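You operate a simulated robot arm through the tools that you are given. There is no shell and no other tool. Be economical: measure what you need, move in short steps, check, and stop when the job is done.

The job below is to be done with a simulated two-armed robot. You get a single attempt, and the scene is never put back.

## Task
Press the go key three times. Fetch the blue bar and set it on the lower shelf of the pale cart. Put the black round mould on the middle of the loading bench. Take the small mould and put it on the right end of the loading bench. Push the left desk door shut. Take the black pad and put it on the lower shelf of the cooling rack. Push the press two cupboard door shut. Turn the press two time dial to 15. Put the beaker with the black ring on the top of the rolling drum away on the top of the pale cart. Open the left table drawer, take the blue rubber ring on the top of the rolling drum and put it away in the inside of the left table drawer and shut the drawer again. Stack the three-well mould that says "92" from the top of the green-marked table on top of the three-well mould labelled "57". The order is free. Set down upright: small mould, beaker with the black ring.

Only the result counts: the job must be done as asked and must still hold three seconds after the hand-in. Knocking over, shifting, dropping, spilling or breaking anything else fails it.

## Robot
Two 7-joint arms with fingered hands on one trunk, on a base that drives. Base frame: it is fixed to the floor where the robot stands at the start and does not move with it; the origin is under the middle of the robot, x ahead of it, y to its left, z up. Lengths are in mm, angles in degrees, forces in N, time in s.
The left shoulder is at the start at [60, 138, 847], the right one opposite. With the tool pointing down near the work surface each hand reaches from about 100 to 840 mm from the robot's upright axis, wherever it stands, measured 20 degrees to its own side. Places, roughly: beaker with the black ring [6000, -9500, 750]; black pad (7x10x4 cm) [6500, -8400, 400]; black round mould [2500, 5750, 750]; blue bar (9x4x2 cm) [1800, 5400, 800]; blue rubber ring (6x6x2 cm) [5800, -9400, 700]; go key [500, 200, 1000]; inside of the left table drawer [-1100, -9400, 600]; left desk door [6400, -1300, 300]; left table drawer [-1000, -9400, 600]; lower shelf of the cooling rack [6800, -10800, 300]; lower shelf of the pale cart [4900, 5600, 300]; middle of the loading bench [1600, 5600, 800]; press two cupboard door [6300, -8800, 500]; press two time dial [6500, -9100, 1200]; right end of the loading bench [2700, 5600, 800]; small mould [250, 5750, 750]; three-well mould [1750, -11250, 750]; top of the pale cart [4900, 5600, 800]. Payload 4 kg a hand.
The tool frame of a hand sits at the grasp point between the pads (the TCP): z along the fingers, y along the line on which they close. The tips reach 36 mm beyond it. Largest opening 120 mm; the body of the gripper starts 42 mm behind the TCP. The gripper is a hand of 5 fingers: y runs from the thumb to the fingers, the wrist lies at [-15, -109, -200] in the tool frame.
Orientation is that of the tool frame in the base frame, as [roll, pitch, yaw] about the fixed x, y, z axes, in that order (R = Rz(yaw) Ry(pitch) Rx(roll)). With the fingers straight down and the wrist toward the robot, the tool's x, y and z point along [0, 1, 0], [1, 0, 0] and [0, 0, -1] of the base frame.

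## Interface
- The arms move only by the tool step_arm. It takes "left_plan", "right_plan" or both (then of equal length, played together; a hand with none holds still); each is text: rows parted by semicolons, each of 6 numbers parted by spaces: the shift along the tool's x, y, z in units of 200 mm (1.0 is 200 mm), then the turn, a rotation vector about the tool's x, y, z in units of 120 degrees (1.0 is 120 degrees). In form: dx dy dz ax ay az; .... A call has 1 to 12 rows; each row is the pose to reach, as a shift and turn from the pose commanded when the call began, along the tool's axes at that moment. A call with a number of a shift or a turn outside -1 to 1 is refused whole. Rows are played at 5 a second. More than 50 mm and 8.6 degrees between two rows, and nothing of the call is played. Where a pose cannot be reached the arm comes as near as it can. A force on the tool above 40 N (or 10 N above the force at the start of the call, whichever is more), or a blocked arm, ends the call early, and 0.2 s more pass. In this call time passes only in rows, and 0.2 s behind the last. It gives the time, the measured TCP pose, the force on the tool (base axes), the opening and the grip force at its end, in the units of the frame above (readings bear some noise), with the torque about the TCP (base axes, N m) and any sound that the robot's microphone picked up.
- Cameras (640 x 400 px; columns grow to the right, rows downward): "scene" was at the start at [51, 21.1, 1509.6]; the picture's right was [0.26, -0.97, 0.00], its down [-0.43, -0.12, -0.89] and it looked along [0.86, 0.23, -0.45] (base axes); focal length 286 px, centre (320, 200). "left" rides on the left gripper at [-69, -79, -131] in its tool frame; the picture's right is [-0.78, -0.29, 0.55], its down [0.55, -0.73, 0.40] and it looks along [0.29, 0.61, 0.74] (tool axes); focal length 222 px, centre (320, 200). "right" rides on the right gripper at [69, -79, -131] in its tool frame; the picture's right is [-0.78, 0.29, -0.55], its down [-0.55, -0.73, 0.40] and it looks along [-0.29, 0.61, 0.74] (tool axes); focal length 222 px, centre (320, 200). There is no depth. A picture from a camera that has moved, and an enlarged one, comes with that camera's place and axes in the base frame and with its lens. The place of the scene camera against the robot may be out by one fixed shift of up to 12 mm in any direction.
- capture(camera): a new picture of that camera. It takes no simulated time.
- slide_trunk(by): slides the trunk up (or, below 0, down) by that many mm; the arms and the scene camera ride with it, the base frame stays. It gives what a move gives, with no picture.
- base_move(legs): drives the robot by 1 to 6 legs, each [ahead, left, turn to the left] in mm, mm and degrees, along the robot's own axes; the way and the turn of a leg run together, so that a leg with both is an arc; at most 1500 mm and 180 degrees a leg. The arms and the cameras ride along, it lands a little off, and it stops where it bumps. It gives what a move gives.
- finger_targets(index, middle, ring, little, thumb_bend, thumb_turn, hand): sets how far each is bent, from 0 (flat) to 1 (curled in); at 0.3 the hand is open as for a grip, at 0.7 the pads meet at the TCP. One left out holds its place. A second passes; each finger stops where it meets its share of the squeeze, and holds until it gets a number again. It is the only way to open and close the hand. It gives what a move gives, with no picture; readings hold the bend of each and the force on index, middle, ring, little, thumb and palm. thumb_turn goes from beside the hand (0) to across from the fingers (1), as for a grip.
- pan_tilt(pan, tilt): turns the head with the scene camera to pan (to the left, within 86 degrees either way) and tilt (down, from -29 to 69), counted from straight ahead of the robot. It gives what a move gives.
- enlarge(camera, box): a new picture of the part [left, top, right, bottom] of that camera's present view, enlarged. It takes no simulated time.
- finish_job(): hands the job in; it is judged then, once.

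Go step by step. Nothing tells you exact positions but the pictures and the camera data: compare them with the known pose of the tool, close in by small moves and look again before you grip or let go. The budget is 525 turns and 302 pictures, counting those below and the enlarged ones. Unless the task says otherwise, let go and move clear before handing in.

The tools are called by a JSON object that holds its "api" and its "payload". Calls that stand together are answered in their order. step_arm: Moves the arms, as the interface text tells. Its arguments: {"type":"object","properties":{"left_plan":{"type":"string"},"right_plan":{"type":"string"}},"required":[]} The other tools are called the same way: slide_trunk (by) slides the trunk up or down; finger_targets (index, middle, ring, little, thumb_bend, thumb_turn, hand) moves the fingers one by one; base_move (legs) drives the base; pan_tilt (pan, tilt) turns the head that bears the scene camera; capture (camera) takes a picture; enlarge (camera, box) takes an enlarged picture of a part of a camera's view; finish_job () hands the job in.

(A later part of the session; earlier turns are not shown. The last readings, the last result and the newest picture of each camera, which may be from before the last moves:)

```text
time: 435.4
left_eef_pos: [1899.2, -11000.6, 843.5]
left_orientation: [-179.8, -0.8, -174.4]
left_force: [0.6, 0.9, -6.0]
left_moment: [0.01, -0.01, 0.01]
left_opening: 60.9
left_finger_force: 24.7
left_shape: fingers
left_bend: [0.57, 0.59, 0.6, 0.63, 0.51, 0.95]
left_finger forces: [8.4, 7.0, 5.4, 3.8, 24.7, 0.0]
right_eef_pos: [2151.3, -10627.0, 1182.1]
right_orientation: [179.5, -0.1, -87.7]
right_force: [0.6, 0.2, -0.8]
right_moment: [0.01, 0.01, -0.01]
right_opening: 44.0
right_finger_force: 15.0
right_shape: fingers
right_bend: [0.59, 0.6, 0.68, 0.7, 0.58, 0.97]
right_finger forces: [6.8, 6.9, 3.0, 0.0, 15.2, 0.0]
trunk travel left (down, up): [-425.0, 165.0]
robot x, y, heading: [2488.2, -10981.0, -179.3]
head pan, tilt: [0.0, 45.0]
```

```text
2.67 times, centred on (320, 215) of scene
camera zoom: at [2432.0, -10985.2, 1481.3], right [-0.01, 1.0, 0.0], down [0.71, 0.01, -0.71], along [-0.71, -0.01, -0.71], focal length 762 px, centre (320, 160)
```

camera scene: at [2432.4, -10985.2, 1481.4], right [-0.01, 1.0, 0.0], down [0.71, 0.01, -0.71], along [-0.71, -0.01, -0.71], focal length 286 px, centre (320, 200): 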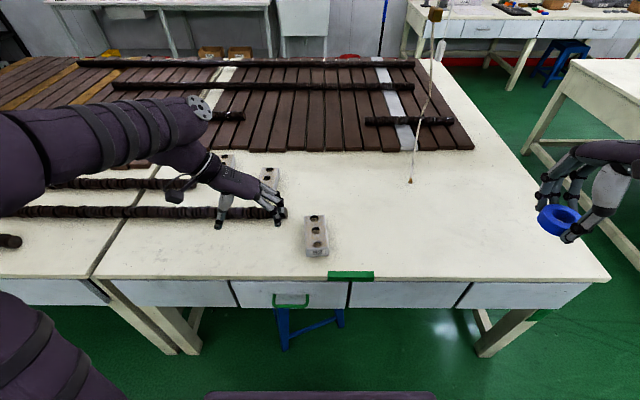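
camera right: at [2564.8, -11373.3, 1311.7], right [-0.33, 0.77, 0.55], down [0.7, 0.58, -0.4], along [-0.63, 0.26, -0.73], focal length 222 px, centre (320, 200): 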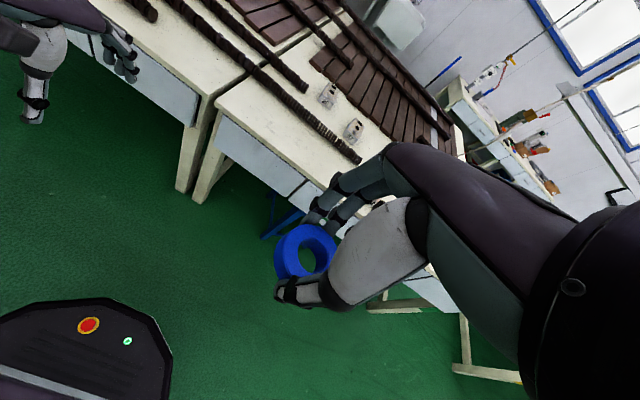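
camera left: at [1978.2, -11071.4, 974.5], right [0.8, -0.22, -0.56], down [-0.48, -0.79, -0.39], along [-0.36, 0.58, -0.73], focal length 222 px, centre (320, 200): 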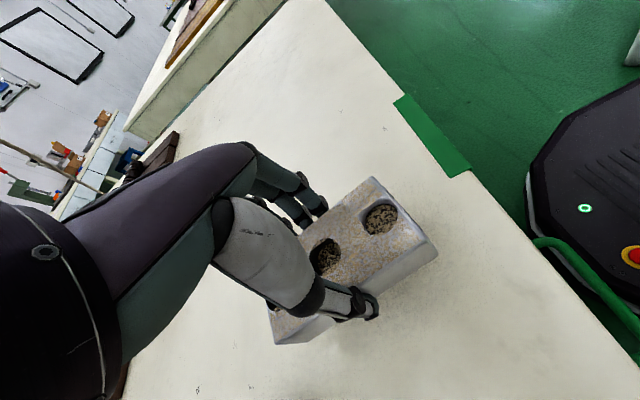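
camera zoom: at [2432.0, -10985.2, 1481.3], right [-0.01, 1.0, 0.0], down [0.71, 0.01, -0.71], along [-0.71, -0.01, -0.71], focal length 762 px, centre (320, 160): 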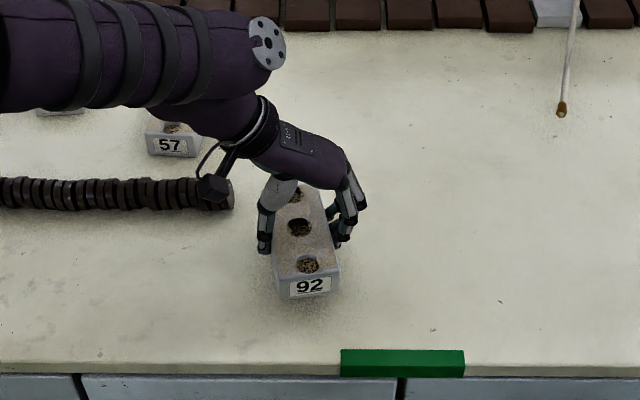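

"92" is lifted. I raise it, shift the base toward "57" and check.

{"api": "step_arm", "payload": {"left_plan": "0 0 -0.2 0 0 0; 0 0 -0.4 0 0 0; 0 0 -0.5 0 0 0"}}

{"api": "base_move", "payload": {"legs": [[100, 183, 0]]}}

{"api": "capture", "payload": {"camera": "left"}}

{"api": "capture", "payload": {"camera": "scene"}}

```text
time: 436.2
left_eef_pos: [1900.6, -10999.7, 943.6]
left_orientation: [-179.7, -0.9, -174.4]
left_force: [0.1, 0.2, -5.2]
left_moment: [0.06, 0.02, -0.02]
left_opening: 60.8
left_finger_force: 24.6
left_shape: fingers
left_bend: [0.57, 0.59, 0.6, 0.63, 0.51, 0.95]
left_finger forces: [8.4, 7.0, 5.3, 3.8, 24.7, 0.0]
right_eef_pos: [2152.2, -10626.7, 1181.5]
right_orientation: [179.5, -0.1, -87.8]
right_force: [0.7, 0.4, -0.2]
right_moment: [0.0, 0.03, 0.01]
right_opening: 44.0
right_finger_force: 16.1
right_shape: fingers
right_bend: [0.59, 0.6, 0.68, 0.7, 0.58, 0.97]
right_finger forces: [6.9, 7.0, 3.0, 0.1, 15.3, 0.0]
trunk travel left (down, up): [-425.0, 165.0]
robot x, y, heading: [2493.6, -10982.2, -179.5]
head pan, tilt: [0.0, 45.0]
```

```text
time: 437.8
left_eef_pos: [1802.2, -11187.5, 942.9]
left_orientation: [-179.8, -0.8, -174.2]
left_force: [-0.3, -0.6, -6.1]
left_moment: [0.08, 0.04, -0.02]
left_opening: 61.0
left_finger_force: 24.8
left_shape: fingers
left_bend: [0.57, 0.59, 0.6, 0.63, 0.51, 0.95]
left_finger forces: [8.3, 6.9, 5.3, 3.7, 24.8, 0.0]
right_eef_pos: [2050.6, -10813.8, 1180.7]
right_orientation: [179.6, 0.0, -87.5]
right_force: [-0.4, 1.0, -1.0]
right_moment: [0.02, -0.02, -0.02]
right_opening: 44.2
right_finger_force: 15.8
right_shape: fingers
right_bend: [0.59, 0.6, 0.68, 0.7, 0.58, 0.97]
right_finger forces: [6.8, 6.9, 3.0, 0.0, 15.2, 0.0]
trunk travel left (down, up): [-425.0, 165.0]
robot x, y, heading: [2393.2, -11165.1, -179.5]
head pan, tilt: [0.0, 45.0]
```

```text
117 pictures are left
camera left: at [1880.7, -11258.9, 1074.8], right [0.8, -0.21, -0.56], down [-0.48, -0.79, -0.39], along [-0.36, 0.58, -0.73], focal length 222 px, centre (320, 200)
```

left: 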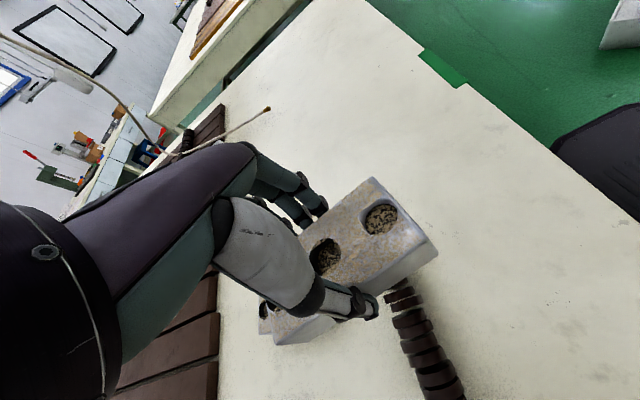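

```text
116 pictures are left
camera scene: at [2333.3, -11172.1, 1481.3], right [-0.01, 1.0, 0.0], down [0.71, 0.01, -0.71], along [-0.71, -0.01, -0.71], focal length 286 px, centre (320, 200)
```

scene: 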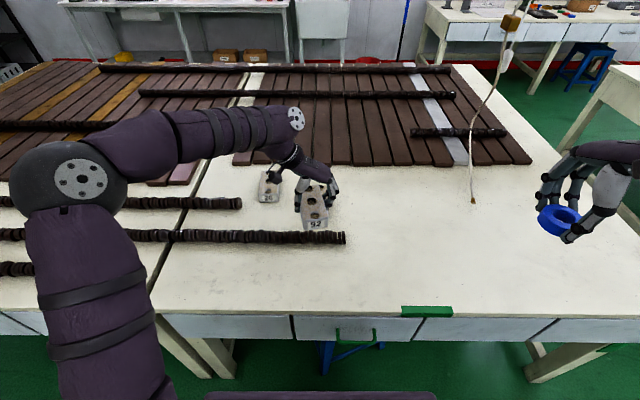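

"57" is hidden behind the held mould in these views; the right-hand camera may see it.

{"api": "capture", "payload": {"camera": "right"}}

```text
115 pictures are left
camera right: at [2135.1, -10879.6, 1312.1], right [-0.32, 0.77, 0.55], down [0.71, 0.58, -0.4], along [-0.63, 0.26, -0.73], focal length 222 px, centre (320, 200)
```

right: 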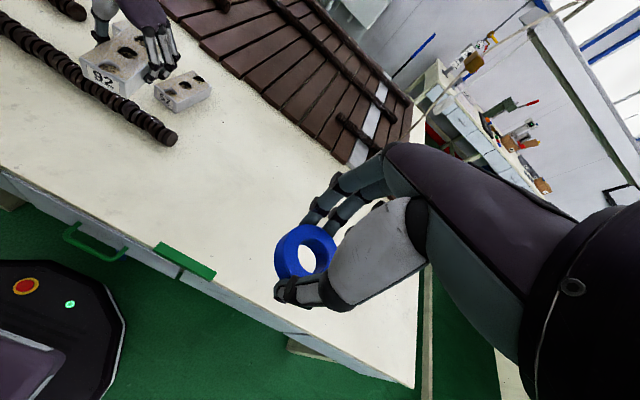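

Excellent: both moulds are visible. I zoom.

{"api": "enlarge", "payload": {"camera": "right", "box": [60, 0, 240, 150]}}

```text
2.67 times, centred on (150, 75) of right
camera zoom: at [2135.1, -10879.6, 1312.1], right [-0.32, 0.77, 0.55], down [0.71, 0.58, -0.4], along [-0.63, 0.26, -0.73], focal length 592 px, centre (773, 533)
```

zoom: 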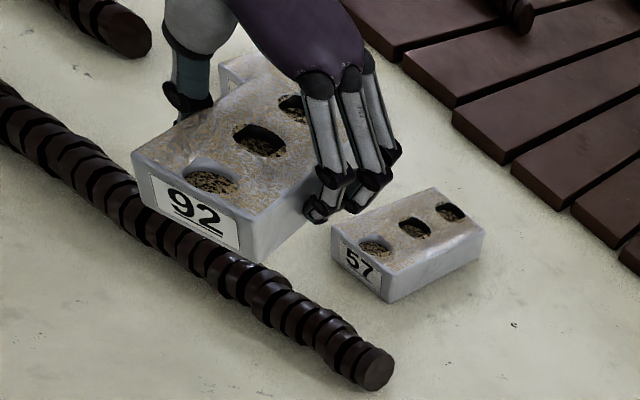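

The right view gives a good relative measurement: move about (−148, +11) mm and rotate ~7° clockwise. I do it at height.

{"api": "step_arm", "payload": {"left_plan": "0.2 0.03 0 0 0 0.02; 0.4 0.07 0 0 0 0.04; 0.6 0.1 0 0 0 0.06; 0.73 0.128 0 0 0 0.06"}}

{"api": "enlarge", "payload": {"camera": "right", "box": [60, 0, 240, 150]}}

{"api": "capture", "payload": {"camera": "scene"}}

```text
time: 438.8
left_eef_pos: [1652.5, -11177.9, 944.3]
left_orientation: [-179.5, -0.7, 178.6]
left_force: [0.1, -2.0, -4.5]
left_moment: [0.1, 0.0, 0.05]
left_opening: 60.7
left_finger_force: 24.0
left_shape: fingers
left_bend: [0.58, 0.6, 0.61, 0.63, 0.52, 0.95]
left_finger forces: [8.2, 6.6, 5.1, 3.5, 24.5, 0.0]
right_eef_pos: [2051.1, -10811.7, 1181.0]
right_orientation: [179.5, -0.1, -87.5]
right_force: [-0.4, 0.9, -0.3]
right_moment: [-0.01, 0.0, 0.04]
right_opening: 43.7
right_finger_force: 15.6
right_shape: fingers
right_bend: [0.59, 0.6, 0.68, 0.7, 0.58, 0.97]
right_finger forces: [6.8, 6.9, 3.0, 0.1, 15.2, 0.0]
trunk travel left (down, up): [-425.0, 165.0]
robot x, y, heading: [2394.2, -11168.7, -178.9]
head pan, tilt: [0.0, 45.0]
```

```text
2.67 times, centred on (150, 75) of right
camera zoom: at [2134.3, -10876.5, 1311.3], right [-0.32, 0.77, 0.55], down [0.71, 0.58, -0.41], along [-0.63, 0.26, -0.73], focal length 592 px, centre (773, 533)
```

zoom: 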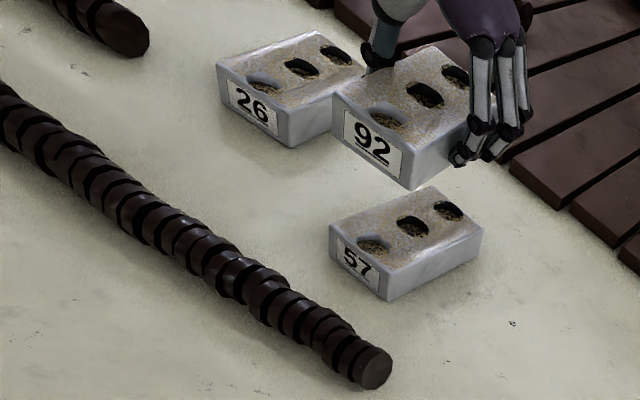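

```text
112 pictures are left
camera scene: at [2332.6, -11168.8, 1481.4], right [-0.01, 1.0, 0.0], down [0.71, 0.01, -0.71], along [-0.71, -0.01, -0.71], focal length 286 px, centre (320, 200)
```

scene: 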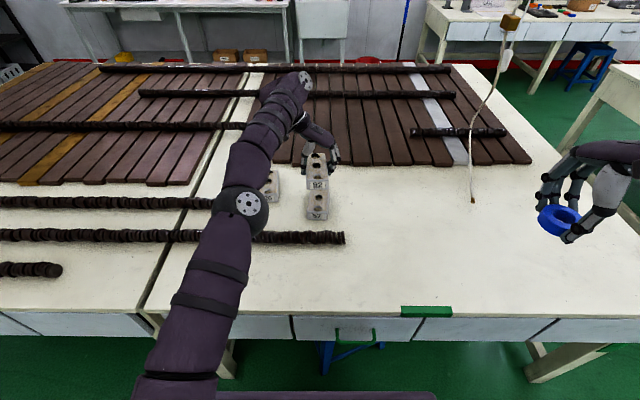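

{"api": "enlarge", "payload": {"camera": "scene", "box": [270, 120, 390, 230]}}

```text
3.64 times, centred on (330, 175) of scene
camera zoom: at [2332.6, -11168.8, 1481.4], right [-0.01, 1.0, 0.0], down [0.71, 0.01, -0.71], along [-0.71, -0.01, -0.71], focal length 1039 px, centre (284, 291)
```

zoom: 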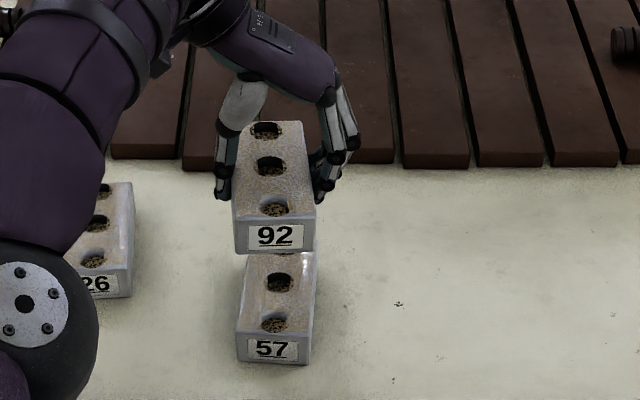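

I correct by (+5, +8) mm and rotate a further 9.5° clockwise, then lower part way and re-check.

{"api": "step_arm", "payload": {"left_plan": "-0.012 0.02 0.05 0 0 0.04; -0.025 0.04 0.1 0 0 0.08; -0.025 0.04 0.25 0 0 0.08; -0.025 0.04 0.38 0 0 0.08"}}

{"api": "enlarge", "payload": {"camera": "right", "box": [60, 0, 240, 150]}}

{"api": "enlarge", "payload": {"camera": "scene", "box": [270, 120, 390, 230]}}

```text
time: 439.8
left_eef_pos: [1657.4, -11170.5, 869.3]
left_orientation: [-179.6, -0.6, 169.0]
left_force: [-0.2, 1.1, -4.6]
left_moment: [0.07, 0.0, 0.01]
left_opening: 60.4
left_finger_force: 22.9
left_shape: fingers
left_bend: [0.58, 0.6, 0.61, 0.63, 0.52, 0.95]
left_finger forces: [8.2, 6.6, 4.8, 3.4, 23.2, 0.0]
right_eef_pos: [2050.7, -10811.9, 1181.0]
right_orientation: [179.4, -0.1, -87.5]
right_force: [0.4, 0.2, 0.1]
right_moment: [0.04, -0.01, 0.01]
right_opening: 43.8
right_finger_force: 15.9
right_shape: fingers
right_bend: [0.59, 0.6, 0.68, 0.7, 0.58, 0.97]
right_finger forces: [6.8, 7.0, 3.0, 0.0, 15.1, 0.1]
trunk travel left (down, up): [-425.0, 165.0]
robot x, y, heading: [2395.7, -11167.5, -179.1]
head pan, tilt: [0.0, 45.0]
```

```text
2.67 times, centred on (150, 75) of right
camera zoom: at [2135.4, -10878.3, 1311.9], right [-0.32, 0.77, 0.55], down [0.71, 0.58, -0.41], along [-0.63, 0.26, -0.73], focal length 592 px, centre (773, 533)
```

zoom: 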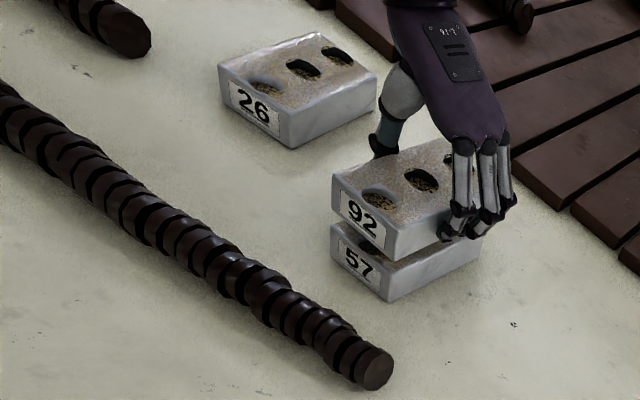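

```text
3.64 times, centred on (330, 175) of scene
camera zoom: at [2333.6, -11170.6, 1481.4], right [-0.01, 1.0, 0.0], down [0.71, 0.01, -0.71], along [-0.71, -0.01, -0.71], focal length 1039 px, centre (284, 291)
```

zoom: 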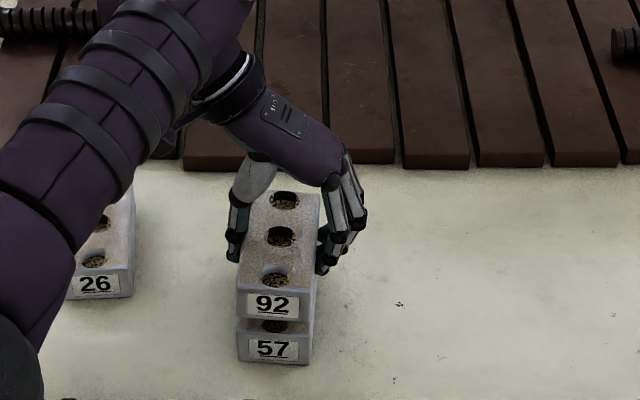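

Very well aligned. I lower in small steps until contact.

{"api": "step_arm", "payload": {"left_plan": "0 0 0.03 0 0 0; 0 0 0.06 0 0 0; 0 0 0.075 0 0 0; 0 0 0.09 0 0 0"}}

{"api": "enlarge", "payload": {"camera": "right", "box": [60, 0, 240, 150]}}

```text
time: 440.8
left_eef_pos: [1657.9, -11168.3, 852.9]
left_orientation: [-179.6, -0.9, 169.0]
left_force: [-0.2, -0.9, 2.6]
left_moment: [0.2, -0.01, -0.06]
left_opening: 60.6
left_finger_force: 24.8
left_shape: fingers
left_bend: [0.58, 0.6, 0.61, 0.63, 0.52, 0.95]
left_finger forces: [8.8, 6.9, 4.9, 2.9, 25.6, 0.0]
right_eef_pos: [2051.0, -10812.1, 1181.3]
right_orientation: [179.4, 0.0, -87.5]
right_force: [-0.1, -0.7, -0.4]
right_moment: [-0.02, 0.0, -0.03]
right_opening: 43.9
right_finger_force: 16.0
right_shape: fingers
right_bend: [0.59, 0.6, 0.68, 0.7, 0.58, 0.97]
right_finger forces: [6.8, 6.9, 3.1, 0.1, 15.2, 0.0]
trunk travel left (down, up): [-425.0, 165.0]
robot x, y, heading: [2392.8, -11167.6, -179.6]
head pan, tilt: [0.0, 45.0]
```

```text
2.67 times, centred on (150, 75) of right
camera zoom: at [2136.0, -10878.8, 1312.3], right [-0.32, 0.77, 0.55], down [0.71, 0.58, -0.41], along [-0.63, 0.26, -0.73], focal length 592 px, centre (773, 533)
```

zoom: 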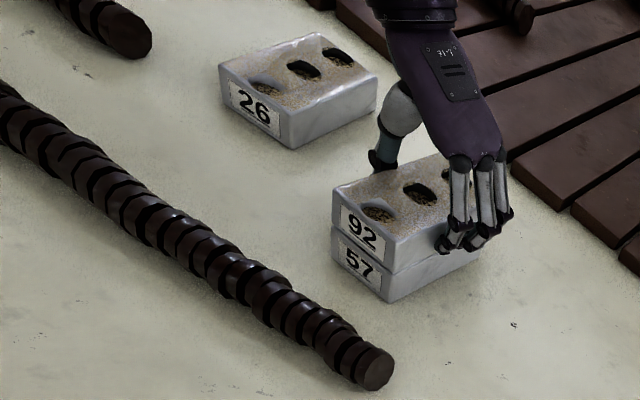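

Stacked and seated. I release and lift straight up.

{"api": "finger_targets", "payload": {"hand": "left", "index": 0.4, "middle": 0.4, "ring": 0.4, "little": 0.4, "thumb_bend": 0.38}}

{"api": "step_arm", "payload": {"left_plan": "0 0 -0.1 0 0 0; 0 0 -0.3 0 0 0; 0 0 -0.5 0 0 0; 0 0 -0.7 0 0 0; 0 0 -0.9 0 0 0"}}

{"api": "enlarge", "payload": {"camera": "right", "box": [60, 0, 240, 150]}}

```text
time: 441.8
left_eef_pos: [1658.4, -11169.3, 852.9]
left_orientation: [-179.6, -0.8, 168.9]
left_force: [-0.2, 0.4, -0.6]
left_moment: [0.01, -0.02, -0.02]
left_opening: 93.0
left_finger_force: 0.3
left_shape: fingers
left_bend: [0.4, 0.4, 0.4, 0.4, 0.38, 0.96]
left_finger forces: [0.0, 0.0, 0.1, 0.0, 0.1, 0.0]
right_eef_pos: [2051.6, -10813.2, 1181.4]
right_orientation: [179.4, 0.0, -87.5]
right_force: [-0.3, 0.4, -0.9]
right_moment: [-0.04, -0.03, 0.02]
right_opening: 44.2
right_finger_force: 15.4
right_shape: fingers
right_bend: [0.59, 0.6, 0.68, 0.7, 0.58, 0.97]
right_finger forces: [6.8, 6.9, 3.0, 0.1, 15.2, 0.1]
trunk travel left (down, up): [-425.0, 165.0]
robot x, y, heading: [2394.6, -11167.8, -179.1]
head pan, tilt: [0.0, 45.0]
```

```text
time: 443.0
left_eef_pos: [1678.2, -11178.0, 1001.4]
left_orientation: [-179.5, -0.7, 169.0]
left_force: [-0.7, -0.6, 0.6]
left_moment: [0.07, 0.0, -0.02]
left_opening: 93.1
left_finger_force: 0.1
left_shape: fingers
left_bend: [0.4, 0.4, 0.4, 0.4, 0.38, 0.95]
left_finger forces: [0.0, 0.0, 0.0, 0.0, 0.0, 0.0]
left hand out of reach, approached as far as the arm can: row 3, 4, 5
right_eef_pos: [2051.2, -10814.5, 1181.8]
right_orientation: [179.5, 0.0, -87.5]
right_force: [0.2, 0.3, -0.6]
right_moment: [0.01, -0.03, -0.01]
right_opening: 44.1
right_finger_force: 16.0
right_shape: fingers
right_bend: [0.59, 0.6, 0.68, 0.7, 0.58, 0.97]
right_finger forces: [6.8, 6.8, 3.0, 0.0, 15.2, 0.0]
trunk travel left (down, up): [-425.0, 165.0]
robot x, y, heading: [2392.6, -11169.1, -179.2]
head pan, tilt: [0.0, 45.0]
```

```text
2.67 times, centred on (150, 75) of right
camera zoom: at [2135.3, -10880.1, 1312.3], right [-0.32, 0.77, 0.55], down [0.71, 0.58, -0.4], along [-0.63, 0.26, -0.73], focal length 592 px, centre (773, 533)
```

zoom: 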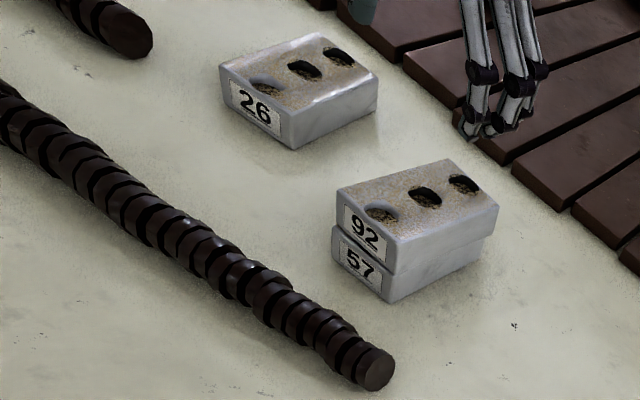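

The stack is done. Next the left table drawer near [-1000, -9400]. I retract and re-orient the left hand, back away, and drive west between the tables.

{"api": "step_arm", "payload": {"left_plan": "-0.2 0 0 0 0 0; -0.4 0 0 0 0 -0.06; -0.6 0 -0.1 0 0 -0.12; -0.8 0 -0.2 0 0 -0.18; -1 0 -0.3 0 0 -0.24; -1 0 -0.3 0 0 -0.3; -1 0 -0.3 0 0 -0.36; -1 0 -0.3 0 0 -0.42; -1 0 -0.3 0 0 -0.48; -1 0 -0.3 0 0 -0.54; -1 0 -0.3 0 0 -0.6; -1 0 -0.3 0 0 -0.66"}}

{"api": "base_move", "payload": {"legs": [[-230, 0, 0]]}}

{"api": "pan_tilt", "payload": {"pan": -45, "tilt": 25}}

{"api": "capture", "payload": {"camera": "scene"}}

```text
time: 445.6
left_eef_pos: [1876.9, -11212.9, 1059.0]
left_orientation: [179.3, -0.7, -111.8]
left_force: [-0.5, -0.3, 0.1]
left_moment: [-0.01, -0.02, -0.06]
left_opening: 93.1
left_finger_force: 0.0
left_shape: fingers
left_bend: [0.4, 0.4, 0.4, 0.4, 0.38, 0.95]
left_finger forces: [0.0, 0.0, 0.0, 0.0, 0.0, 0.0]
left hand out of reach, approached as far as the arm can: row 1, 2
right_eef_pos: [2051.9, -10814.0, 1182.0]
right_orientation: [179.3, -0.2, -87.4]
right_force: [-0.9, 0.1, -0.3]
right_moment: [-0.01, -0.03, 0.02]
right_opening: 43.9
right_finger_force: 15.3
right_shape: fingers
right_bend: [0.59, 0.6, 0.68, 0.7, 0.58, 0.97]
right_finger forces: [6.8, 7.0, 3.1, 0.0, 15.2, 0.0]
trunk travel left (down, up): [-425.0, 165.0]
robot x, y, heading: [2394.7, -11164.3, -179.1]
head pan, tilt: [0.0, 45.0]
```

```text
time: 447.4
left_eef_pos: [2107.8, -11210.6, 1061.0]
left_orientation: [179.3, -0.6, -111.8]
left_force: [1.1, 0.6, 1.1]
left_moment: [0.05, 0.02, 0.03]
left_opening: 93.0
left_finger_force: 0.1
left_shape: fingers
left_bend: [0.4, 0.4, 0.4, 0.4, 0.38, 0.95]
left_finger forces: [0.1, 0.0, 0.0, 0.0, 0.0, 0.0]
right_eef_pos: [2282.4, -10810.8, 1182.0]
right_orientation: [179.5, -0.1, -87.6]
right_force: [0.5, 0.4, -0.3]
right_moment: [-0.02, 0.04, 0.01]
right_opening: 43.9
right_finger_force: 15.7
right_shape: fingers
right_bend: [0.59, 0.6, 0.68, 0.7, 0.58, 0.97]
right_finger forces: [6.9, 6.9, 2.9, 0.0, 15.2, 0.0]
trunk travel left (down, up): [-425.0, 165.0]
robot x, y, heading: [2622.3, -11163.2, -179.2]
head pan, tilt: [0.0, 45.0]
```

```text
time: 448.5
left_eef_pos: [2106.0, -11210.2, 1058.8]
left_orientation: [179.2, -0.6, -111.8]
left_force: [0.0, 0.5, 0.6]
left_moment: [0.0, 0.01, 0.01]
left_opening: 93.1
left_finger_force: 0.1
left_shape: fingers
left_bend: [0.4, 0.4, 0.4, 0.4, 0.38, 0.95]
left_finger forces: [0.0, 0.0, 0.0, 0.1, 0.1, 0.0]
right_eef_pos: [2282.4, -10810.2, 1181.5]
right_orientation: [179.4, -0.1, -87.5]
right_force: [0.1, 0.6, -0.2]
right_moment: [-0.03, -0.04, 0.0]
right_opening: 44.1
right_finger_force: 16.1
right_shape: fingers
right_bend: [0.59, 0.6, 0.68, 0.7, 0.58, 0.97]
right_finger forces: [6.8, 6.8, 3.0, 0.0, 15.2, 0.1]
trunk travel left (down, up): [-425.0, 165.0]
robot x, y, heading: [2621.3, -11162.4, -179.2]
head pan, tilt: [-45.0, 25.0]
```

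```text
106 pictures are left
camera scene: at [2579.5, -11102.8, 1511.9], right [0.7, 0.72, 0.0], down [0.3, -0.29, -0.91], along [-0.65, 0.63, -0.42], focal length 286 px, centre (320, 200)
```

scene: 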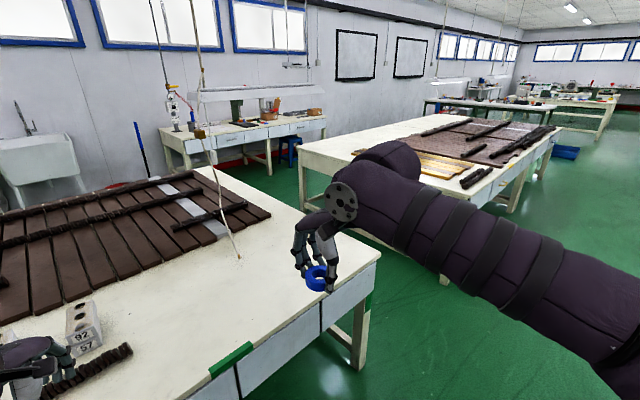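

The floor tray blocks a direct way north, so I go around it on the east side and come back west between the tables at y≈-9650.

{"api": "base_move", "payload": {"legs": [[0, 320, -0.8], [-1380, 0, 0], [0, -1480, 0], [0, -360, 0], [900, 0, 0]]}}

{"api": "pan_tilt", "payload": {"pan": 0, "tilt": 25}}

{"api": "capture", "payload": {"camera": "scene"}}

```text
time: 470.1
left_eef_pos: [2623.4, -9705.2, 1058.4]
left_orientation: [179.3, -0.6, -114.8]
left_force: [-0.6, -0.3, 0.7]
left_moment: [-0.03, -0.03, 0.01]
left_opening: 92.8
left_finger_force: 0.1
left_shape: fingers
left_bend: [0.4, 0.4, 0.4, 0.4, 0.38, 0.95]
left_finger forces: [0.0, 0.0, 0.0, 0.0, 0.0, 0.1]
right_eef_pos: [2819.0, -9314.8, 1182.5]
right_orientation: [179.3, -0.1, -90.4]
right_force: [-0.1, -0.5, -0.5]
right_moment: [-0.03, -0.02, 0.0]
right_opening: 44.2
right_finger_force: 16.3
right_shape: fingers
right_bend: [0.59, 0.6, 0.68, 0.7, 0.58, 0.97]
right_finger forces: [6.8, 6.9, 3.1, 0.1, 15.3, 0.0]
trunk travel left (down, up): [-425.0, 165.0]
robot x, y, heading: [3139.8, -9685.7, 177.5]
head pan, tilt: [-45.0, 25.0]
```

```text
time: 471.2
left_eef_pos: [2623.3, -9705.6, 1058.9]
left_orientation: [179.3, -0.6, -114.8]
left_force: [0.5, -0.3, 0.4]
left_moment: [-0.01, 0.02, 0.03]
left_opening: 93.4
left_finger_force: 0.0
left_shape: fingers
left_bend: [0.4, 0.4, 0.4, 0.4, 0.38, 0.95]
left_finger forces: [0.0, 0.0, 0.1, 0.0, 0.0, 0.2]
right_eef_pos: [2818.1, -9313.5, 1181.2]
right_orientation: [179.4, -0.1, -90.5]
right_force: [0.6, -0.2, -0.8]
right_moment: [-0.01, 0.03, 0.01]
right_opening: 44.1
right_finger_force: 15.8
right_shape: fingers
right_bend: [0.59, 0.6, 0.68, 0.7, 0.58, 0.97]
right_finger forces: [6.8, 6.9, 3.0, 0.0, 15.2, 0.0]
trunk travel left (down, up): [-425.0, 165.0]
robot x, y, heading: [3138.0, -9687.5, 177.7]
head pan, tilt: [0.0, 25.0]
```

```text
105 pictures are left
camera scene: at [3071.2, -9687.0, 1512.0], right [0.04, 1.0, 0.0], down [0.42, -0.02, -0.91], along [-0.91, 0.04, -0.42], focal length 286 px, centre (320, 200)
```

scene: 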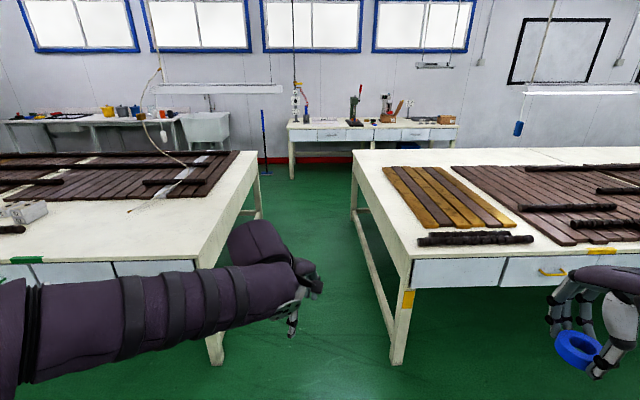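

{"api": "enlarge", "payload": {"camera": "scene", "box": [270, 70, 480, 190]}}

```text
3.05 times, centred on (375, 130) of scene
camera zoom: at [3071.2, -9687.0, 1512.0], right [0.04, 1.0, 0.0], down [0.42, -0.02, -0.91], along [-0.91, 0.04, -0.42], focal length 871 px, centre (152, 413)
```

zoom: 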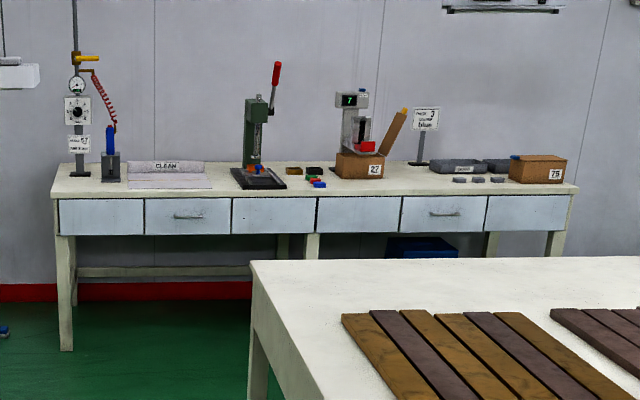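

The left table drawer is the second one (with a handle), at about [-1000, -9340, 640]. I drive through between the tables.

{"api": "base_move", "payload": {"legs": [[0, 28, 2.3], [1480, 0, 0], [1480, 0, 0], [280, 0, 0]]}}

{"api": "pan_tilt", "payload": {"pan": -20, "tilt": 30}}

{"api": "capture", "payload": {"camera": "scene"}}

```text
time: 481.1
left_eef_pos: [969.2, -9928.9, 995.2]
left_orientation: [-166.0, -24.4, -108.8]
left_force: [-0.8, 1.4, 1.1]
left_moment: [-0.09, -0.04, -0.01]
left_opening: 93.0
left_finger_force: 0.0
left_shape: fingers
left_bend: [0.4, 0.4, 0.4, 0.4, 0.38, 0.95]
left_finger forces: [0.0, 0.1, 0.0, 0.0, 0.0, 0.0]
right_eef_pos: [1042.5, -9290.3, 1268.6]
right_orientation: [157.8, -8.6, -95.1]
right_force: [-1.1, -1.1, -1.6]
right_moment: [0.06, -0.1, -0.03]
right_opening: 43.7
right_finger_force: 16.6
right_shape: fingers
right_bend: [0.59, 0.6, 0.68, 0.7, 0.59, 0.97]
right_finger forces: [7.1, 7.0, 3.0, 0.0, 15.7, 0.0]
trunk travel left (down, up): [-425.0, 165.0]
robot x, y, heading: [1428.0, -9731.0, -176.3]
head pan, tilt: [0.0, 25.0]
stopped in leg 3: the robot was blocked; the commanded pose is now the measured one
```

```text
time: 481.9
left_eef_pos: [967.8, -9990.2, 966.1]
left_orientation: [-166.0, -18.7, -102.8]
left_force: [0.4, -0.3, -1.1]
left_moment: [0.0, 0.0, 0.02]
left_opening: 93.5
left_finger_force: 0.1
left_shape: fingers
left_bend: [0.4, 0.4, 0.4, 0.4, 0.38, 0.95]
left_finger forces: [0.0, 0.0, 0.0, 0.0, 0.0, 0.0]
right_eef_pos: [980.2, -9352.3, 1245.3]
right_orientation: [160.3, -7.4, -92.5]
right_force: [-0.1, 0.1, -0.5]
right_moment: [0.0, -0.01, 0.03]
right_opening: 43.5
right_finger_force: 15.9
right_shape: fingers
right_bend: [0.59, 0.6, 0.68, 0.7, 0.59, 0.97]
right_finger forces: [7.2, 7.0, 2.9, 0.1, 15.7, 0.0]
trunk travel left (down, up): [-425.0, 165.0]
robot x, y, heading: [1434.6, -9775.6, -171.3]
head pan, tilt: [-20.0, 30.0]
```

```text
103 pictures are left
camera scene: at [1538.1, -9710.2, 1515.1], right [0.19, 0.98, -0.05], down [0.39, -0.12, -0.91], along [-0.9, 0.16, -0.4], focal length 286 px, centre (320, 200)
```

scene: 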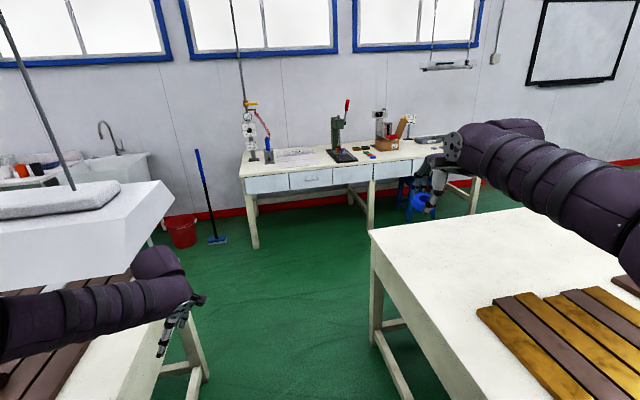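

I was blocked — it seems something hanging (a lamp) was touched, and the readings are still changing. I look again without moving.

{"api": "pan_tilt", "payload": {"pan": 40, "tilt": 5}}

{"api": "capture", "payload": {"camera": "scene"}}

{"api": "capture", "payload": {"camera": "right"}}

```text
time: 483.2
left_eef_pos: [967.9, -9987.4, 967.2]
left_orientation: [-166.0, -18.5, -102.8]
left_force: [-0.5, -0.1, -0.3]
left_moment: [-0.02, 0.01, 0.0]
left_opening: 93.2
left_finger_force: 0.1
left_shape: fingers
left_bend: [0.4, 0.4, 0.4, 0.4, 0.38, 0.95]
left_finger forces: [0.1, 0.1, 0.0, 0.1, 0.1, 0.0]
right_eef_pos: [985.0, -9350.5, 1248.5]
right_orientation: [160.3, -7.2, -92.7]
right_force: [-0.9, 0.5, -0.1]
right_moment: [-0.03, 0.0, 0.03]
right_opening: 43.7
right_finger_force: 16.6
right_shape: fingers
right_bend: [0.59, 0.6, 0.68, 0.7, 0.59, 0.97]
right_finger forces: [7.2, 7.0, 2.9, 0.1, 15.7, 0.0]
trunk travel left (down, up): [-425.0, 165.0]
robot x, y, heading: [1434.5, -9768.2, -171.6]
head pan, tilt: [40.0, 5.0]
```

```text
102 pictures are left
camera scene: at [1573.2, -9797.4, 1555.3], right [-0.74, 0.67, 0.07], down [-0.06, 0.04, -1.0], along [-0.67, -0.75, 0.01], focal length 286 px, centre (320, 200)
```

scene: 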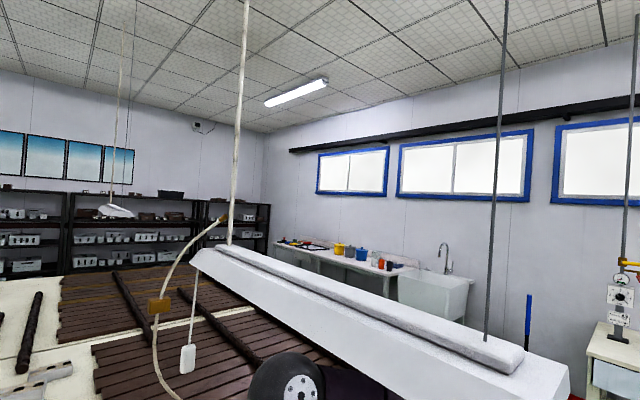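

```text
101 pictures are left
camera right: at [1101.5, -9413.2, 1352.5], right [-0.05, 0.86, 0.51], down [0.58, 0.44, -0.69], along [-0.81, 0.26, -0.52], focal length 222 px, centre (320, 200)
```

right: 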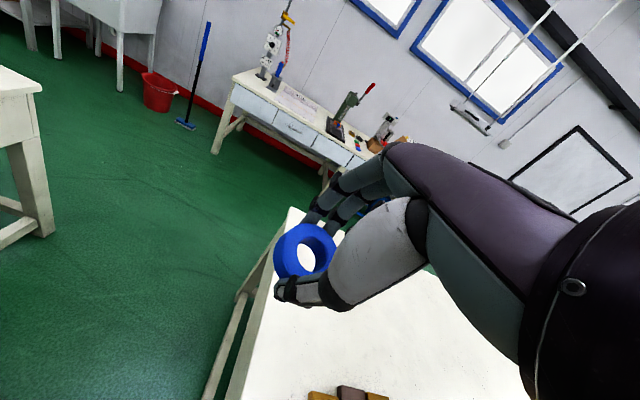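

The hanging lamp over the green table blocks my left shoulder. I back off slowly to release the contact.

{"api": "base_move", "payload": {"legs": [[-250, 0, 0]]}}

{"api": "capture", "payload": {"camera": "scene"}}

```text
time: 483.9
left_eef_pos: [822.4, -10019.6, 849.8]
left_orientation: [-157.8, -13.9, -103.8]
left_force: [-2.7, -1.3, 1.4]
left_moment: [0.07, -0.1, 0.03]
left_opening: 93.3
left_finger_force: 0.2
left_shape: fingers
left_bend: [0.4, 0.4, 0.4, 0.4, 0.38, 0.95]
left_finger forces: [0.1, 0.0, 0.1, 0.1, 0.0, 0.1]
right_eef_pos: [779.4, -9408.1, 1144.9]
right_orientation: [170.4, -3.7, -91.6]
right_force: [-2.1, 0.0, 0.5]
right_moment: [0.05, -0.14, -0.02]
right_opening: 43.4
right_finger_force: 16.3
right_shape: fingers
right_bend: [0.59, 0.61, 0.68, 0.7, 0.59, 0.97]
right_finger forces: [7.4, 7.0, 3.0, 0.0, 15.3, 0.1]
trunk travel left (down, up): [-425.0, 165.0]
robot x, y, heading: [1417.7, -9763.1, -170.3]
head pan, tilt: [40.0, 5.0]
stopped in leg 1: the robot was blocked; the commanded pose is now the measured one
```

```text
100 pictures are left
camera scene: at [1329.9, -9842.5, 1547.0], right [-0.76, 0.65, -0.02], down [0.09, 0.07, -0.99], along [-0.64, -0.76, -0.12], focal length 286 px, centre (320, 200)
```

scene: 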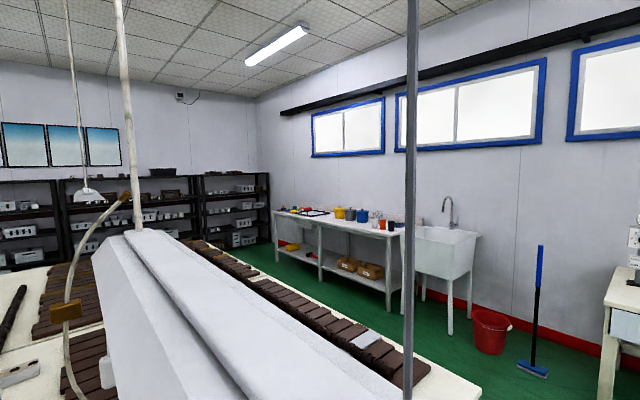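

The robot is upright again. I look down to see how the arms lie relative to the lamp.

{"api": "pan_tilt", "payload": {"pan": 30, "tilt": 50}}

{"api": "capture", "payload": {"camera": "scene"}}

{"api": "capture", "payload": {"camera": "left"}}

```text
time: 485.1
left_eef_pos: [838.5, -10011.4, 858.6]
left_orientation: [-158.4, -14.3, -104.8]
left_force: [0.8, 0.2, -0.7]
left_moment: [0.0, -0.01, 0.02]
left_opening: 93.1
left_finger_force: 0.0
left_shape: fingers
left_bend: [0.4, 0.4, 0.4, 0.4, 0.38, 0.95]
left_finger forces: [0.1, 0.0, 0.1, 0.0, 0.1, 0.0]
right_eef_pos: [809.2, -9399.1, 1153.1]
right_orientation: [169.5, -4.3, -92.7]
right_force: [0.3, 0.4, -0.4]
right_moment: [-0.01, 0.0, -0.01]
right_opening: 43.2
right_finger_force: 16.0
right_shape: fingers
right_bend: [0.59, 0.61, 0.68, 0.7, 0.59, 0.97]
right_finger forces: [7.4, 6.9, 3.0, 0.0, 15.2, 0.0]
trunk travel left (down, up): [-425.0, 165.0]
robot x, y, heading: [1425.6, -9769.1, -171.2]
head pan, tilt: [30.0, 50.0]
```

```text
99 pictures are left
camera scene: at [1390.4, -9815.3, 1474.5], right [-0.62, 0.78, 0.0], down [0.6, 0.48, -0.64], along [-0.5, -0.4, -0.77], focal length 286 px, centre (320, 200)
```

scene: 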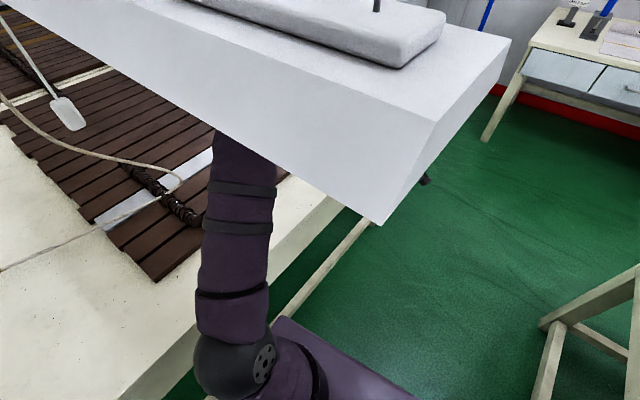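

```text
98 pictures are left
camera left: at [888.6, -9915.9, 988.4], right [0.63, 0.52, -0.58], down [0.66, -0.75, 0.04], along [-0.41, -0.41, -0.81], focal length 222 px, centre (320, 200)
```

left: 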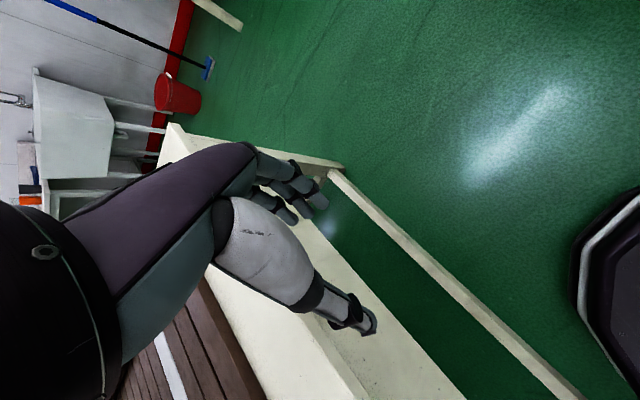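

The lamp end is just ahead-left of my head at about y −9873. I move right (+y) first, straighten, and then pass.

{"api": "base_move", "payload": {"legs": [[0, -135, 0]]}}

{"api": "base_move", "payload": {"legs": [[0, 0, -8.5]]}}

{"api": "pan_tilt", "payload": {"pan": 20, "tilt": 35}}

{"api": "capture", "payload": {"camera": "scene"}}

```text
time: 486.4
left_eef_pos: [817.3, -9873.3, 859.8]
left_orientation: [-158.2, -14.4, -105.0]
left_force: [-0.5, 0.6, -0.3]
left_moment: [-0.03, 0.04, 0.03]
left_opening: 93.1
left_finger_force: 0.0
left_shape: fingers
left_bend: [0.4, 0.4, 0.4, 0.4, 0.38, 0.95]
left_finger forces: [0.0, 0.1, 0.0, 0.0, 0.1, 0.0]
right_eef_pos: [791.3, -9259.1, 1154.6]
right_orientation: [169.6, -4.3, -92.8]
right_force: [0.4, 0.5, -0.8]
right_moment: [-0.04, 0.01, 0.02]
right_opening: 43.7
right_finger_force: 15.7
right_shape: fingers
right_bend: [0.59, 0.61, 0.68, 0.7, 0.59, 0.97]
right_finger forces: [7.4, 7.0, 3.0, 0.0, 15.2, 0.1]
trunk travel left (down, up): [-425.0, 165.0]
robot x, y, heading: [1409.1, -9634.7, -171.3]
head pan, tilt: [30.0, 50.0]
```

```text
time: 487.4
left_eef_pos: [787.0, -9781.2, 859.8]
left_orientation: [-158.3, -14.3, -113.7]
left_force: [-0.5, 0.7, 0.3]
left_moment: [0.01, 0.02, -0.02]
left_opening: 93.3
left_finger_force: 0.1
left_shape: fingers
left_bend: [0.4, 0.4, 0.4, 0.4, 0.38, 0.95]
left_finger forces: [0.0, 0.0, 0.0, 0.1, 0.0, 0.0]
right_eef_pos: [854.2, -9172.7, 1152.8]
right_orientation: [169.5, -4.2, -101.5]
right_force: [-0.6, 0.4, -0.9]
right_moment: [-0.02, -0.01, 0.01]
right_opening: 43.6
right_finger_force: 16.2
right_shape: fingers
right_bend: [0.59, 0.61, 0.68, 0.7, 0.59, 0.97]
right_finger forces: [7.3, 7.1, 3.0, 0.0, 15.1, 0.1]
trunk travel left (down, up): [-425.0, 165.0]
robot x, y, heading: [1411.9, -9632.0, 180.1]
head pan, tilt: [30.0, 50.0]
```

```text
time: 488.2
left_eef_pos: [787.0, -9781.0, 858.3]
left_orientation: [-158.2, -14.3, -113.6]
left_force: [0.1, -0.2, 0.3]
left_moment: [0.01, 0.01, 0.0]
left_opening: 93.1
left_finger_force: 0.0
left_shape: fingers
left_bend: [0.4, 0.4, 0.4, 0.4, 0.38, 0.95]
left_finger forces: [0.0, 0.0, 0.0, 0.1, 0.0, 0.0]
right_eef_pos: [854.6, -9172.2, 1151.5]
right_orientation: [169.5, -4.3, -101.5]
right_force: [-0.8, -0.3, 0.0]
right_moment: [0.0, 0.03, 0.0]
right_opening: 43.5
right_finger_force: 16.3
right_shape: fingers
right_bend: [0.59, 0.61, 0.68, 0.7, 0.59, 0.97]
right_finger forces: [7.3, 7.1, 3.1, 0.1, 15.1, 0.0]
trunk travel left (down, up): [-425.0, 165.0]
robot x, y, heading: [1407.3, -9633.8, 179.8]
head pan, tilt: [20.0, 35.0]
```

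```text
97 pictures are left
camera scene: at [1348.4, -9665.6, 1496.1], right [-0.34, 0.94, 0.0], down [0.54, 0.2, -0.82], along [-0.77, -0.28, -0.57], focal length 286 px, centre (320, 200)
```

scene: 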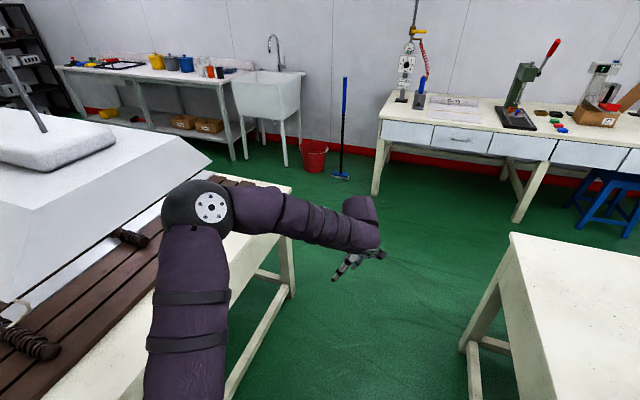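

Clear now. I drive on west to x≈-100.

{"api": "base_move", "payload": {"legs": [[1480, 0, 0]]}}

{"api": "pan_tilt", "payload": {"pan": 0, "tilt": 30}}

{"api": "capture", "payload": {"camera": "scene"}}

```text
time: 495.6
left_eef_pos: [-702.5, -9789.2, 858.5]
left_orientation: [-158.3, -14.4, -113.2]
left_force: [-0.1, 1.0, 0.0]
left_moment: [0.0, 0.01, -0.04]
left_opening: 93.2
left_finger_force: 0.0
left_shape: fingers
left_bend: [0.4, 0.4, 0.4, 0.4, 0.38, 0.95]
left_finger forces: [0.1, 0.1, 0.1, 0.0, 0.1, 0.1]
right_eef_pos: [-642.3, -9178.8, 1153.7]
right_orientation: [169.6, -4.3, -101.0]
right_force: [0.0, 0.3, -0.6]
right_moment: [-0.03, -0.02, -0.01]
right_opening: 43.7
right_finger_force: 16.4
right_shape: fingers
right_bend: [0.59, 0.61, 0.68, 0.7, 0.59, 0.97]
right_finger forces: [7.2, 7.0, 3.0, 0.0, 15.1, 0.1]
trunk travel left (down, up): [-425.0, 165.0]
robot x, y, heading: [-82.6, -9636.7, -179.7]
head pan, tilt: [20.0, 35.0]
```

```text
time: 496.4
left_eef_pos: [-703.2, -9788.6, 858.9]
left_orientation: [-158.3, -14.4, -113.2]
left_force: [-0.2, 0.2, -0.5]
left_moment: [-0.02, 0.0, -0.02]
left_opening: 93.2
left_finger_force: 0.1
left_shape: fingers
left_bend: [0.4, 0.4, 0.4, 0.4, 0.38, 0.95]
left_finger forces: [0.1, 0.0, 0.1, 0.1, 0.1, 0.0]
right_eef_pos: [-642.9, -9178.7, 1154.3]
right_orientation: [169.6, -4.3, -101.0]
right_force: [0.6, 0.3, 0.5]
right_moment: [0.01, 0.02, 0.0]
right_opening: 43.5
right_finger_force: 16.2
right_shape: fingers
right_bend: [0.59, 0.61, 0.68, 0.7, 0.59, 0.97]
right_finger forces: [7.3, 7.0, 3.0, 0.1, 15.1, 0.0]
trunk travel left (down, up): [-425.0, 165.0]
robot x, y, heading: [-83.3, -9636.0, -179.8]
head pan, tilt: [0.0, 30.0]
```

```text
96 pictures are left
camera scene: at [-151.3, -9638.3, 1504.0], right [-0.01, 1.0, 0.0], down [0.5, 0.0, -0.87], along [-0.87, -0.01, -0.5], focal length 286 px, centre (320, 200)
```

scene: 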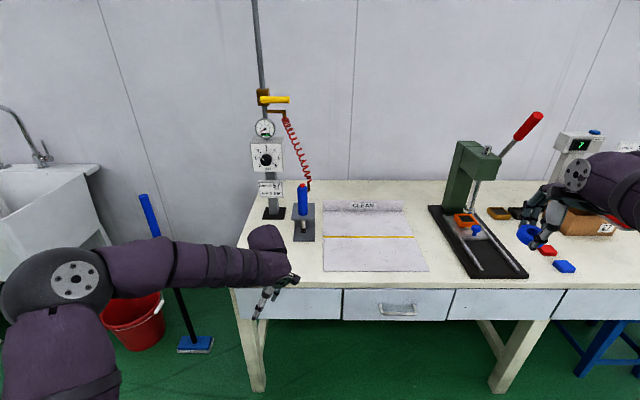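

The drawer handle is at about [-840, -9371, 645]. I turn the left hand to point forward (palm closing vertically).

{"api": "step_arm", "payload": {"left_plan": "0 0 0 -0.062 0.001 -0.018; 0 0 0 -0.124 0.002 -0.037; 0 0 0 -0.186 0.003 -0.055; 0 0 0 -0.248 0.003 -0.073; 0 0 0 -0.31 0.004 -0.092; 0 0 0 -0.372 0.005 -0.11; 0 0 0 -0.434 0.006 -0.128"}}

{"api": "step_arm", "payload": {"left_plan": "0 0 0 -0.062 0.001 -0.018; 0 0 0 -0.124 0.002 -0.037; 0 0 0 -0.186 0.003 -0.055; 0 0 0 -0.248 0.003 -0.073; 0 0 0 -0.31 0.004 -0.092; 0 0 0 -0.372 0.005 -0.11; 0 0 0 -0.434 0.006 -0.128; 0 0 0 -0.453 0.006 -0.134"}}

{"api": "base_move", "payload": {"legs": [[80, 0, 0], [0, -430, -0.3]]}}

{"api": "capture", "payload": {"camera": "scene"}}

```text
time: 498.0
left_eef_pos: [-702.7, -9789.2, 859.4]
left_orientation: [157.6, -14.8, -100.7]
left_force: [-0.3, -0.9, 0.3]
left_moment: [0.0, 0.01, -0.02]
left_opening: 93.2
left_finger_force: 0.0
left_shape: fingers
left_bend: [0.4, 0.4, 0.4, 0.4, 0.38, 0.95]
left_finger forces: [0.0, 0.0, 0.1, 0.0, 0.0, 0.0]
left hand out of reach, approached as far as the arm can: row 6, 7
right_eef_pos: [-642.1, -9179.6, 1153.9]
right_orientation: [169.6, -4.3, -101.0]
right_force: [-0.6, 0.1, 0.0]
right_moment: [0.0, -0.02, 0.0]
right_opening: 43.4
right_finger_force: 15.6
right_shape: fingers
right_bend: [0.59, 0.61, 0.68, 0.7, 0.59, 0.97]
right_finger forces: [7.3, 7.0, 3.1, 0.0, 15.1, 0.0]
trunk travel left (down, up): [-425.0, 165.0]
robot x, y, heading: [-87.9, -9632.7, -179.7]
head pan, tilt: [0.0, 30.0]
```

```text
time: 499.8
left_eef_pos: [-702.2, -9789.3, 857.9]
left_orientation: [157.5, -14.8, -100.8]
left_force: [-0.1, -0.5, 0.2]
left_moment: [0.02, -0.02, 0.01]
left_opening: 93.3
left_finger_force: 0.0
left_shape: fingers
left_bend: [0.4, 0.4, 0.4, 0.4, 0.38, 0.95]
left_finger forces: [0.1, 0.0, 0.0, 0.0, 0.0, 0.0]
left hand out of reach, approached as far as the arm can: row 1, 2, 3, 4, 5, 6, 7, 8
right_eef_pos: [-642.3, -9179.4, 1152.0]
right_orientation: [169.6, -4.3, -101.1]
right_force: [0.0, -0.9, -0.1]
right_moment: [-0.01, 0.02, 0.01]
right_opening: 43.8
right_finger_force: 17.1
right_shape: fingers
right_bend: [0.59, 0.61, 0.68, 0.7, 0.59, 0.97]
right_finger forces: [7.3, 7.1, 3.0, 0.0, 15.1, 0.0]
trunk travel left (down, up): [-425.0, 165.0]
robot x, y, heading: [-82.3, -9636.6, -179.6]
head pan, tilt: [0.0, 30.0]
```

```text
time: 503.1
left_eef_pos: [-785.9, -9357.3, 859.3]
left_orientation: [157.5, -14.8, -101.3]
left_force: [-0.2, -0.8, -0.3]
left_moment: [-0.02, -0.01, -0.06]
left_opening: 93.1
left_finger_force: 0.0
left_shape: fingers
left_bend: [0.4, 0.4, 0.4, 0.4, 0.38, 0.95]
left_finger forces: [0.1, 0.0, 0.0, 0.0, 0.1, 0.0]
right_eef_pos: [-720.8, -8747.2, 1153.4]
right_orientation: [169.6, -4.3, -101.6]
right_force: [0.5, 0.5, -0.4]
right_moment: [0.0, -0.04, 0.0]
right_opening: 43.3
right_finger_force: 16.1
right_shape: fingers
right_bend: [0.59, 0.61, 0.68, 0.7, 0.59, 0.97]
right_finger forces: [7.3, 7.0, 3.0, 0.1, 15.1, 0.1]
trunk travel left (down, up): [-425.0, 165.0]
robot x, y, heading: [-167.6, -9208.2, 179.8]
head pan, tilt: [0.0, 30.0]
```

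```text
95 pictures are left
camera scene: at [-233.2, -9209.8, 1504.0], right [0.0, 1.0, 0.0], down [0.5, 0.0, -0.87], along [-0.87, 0.0, -0.5], focal length 286 px, centre (320, 200)
```

scene: 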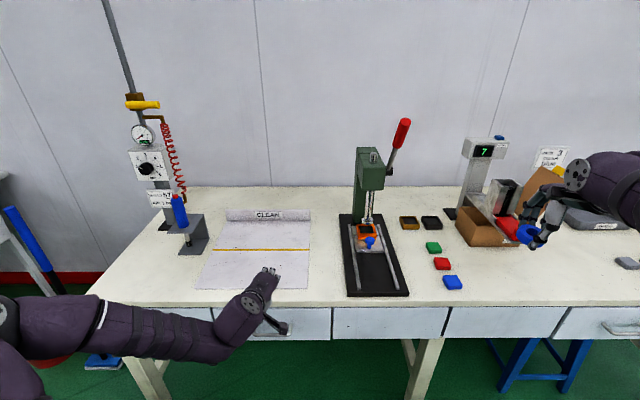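

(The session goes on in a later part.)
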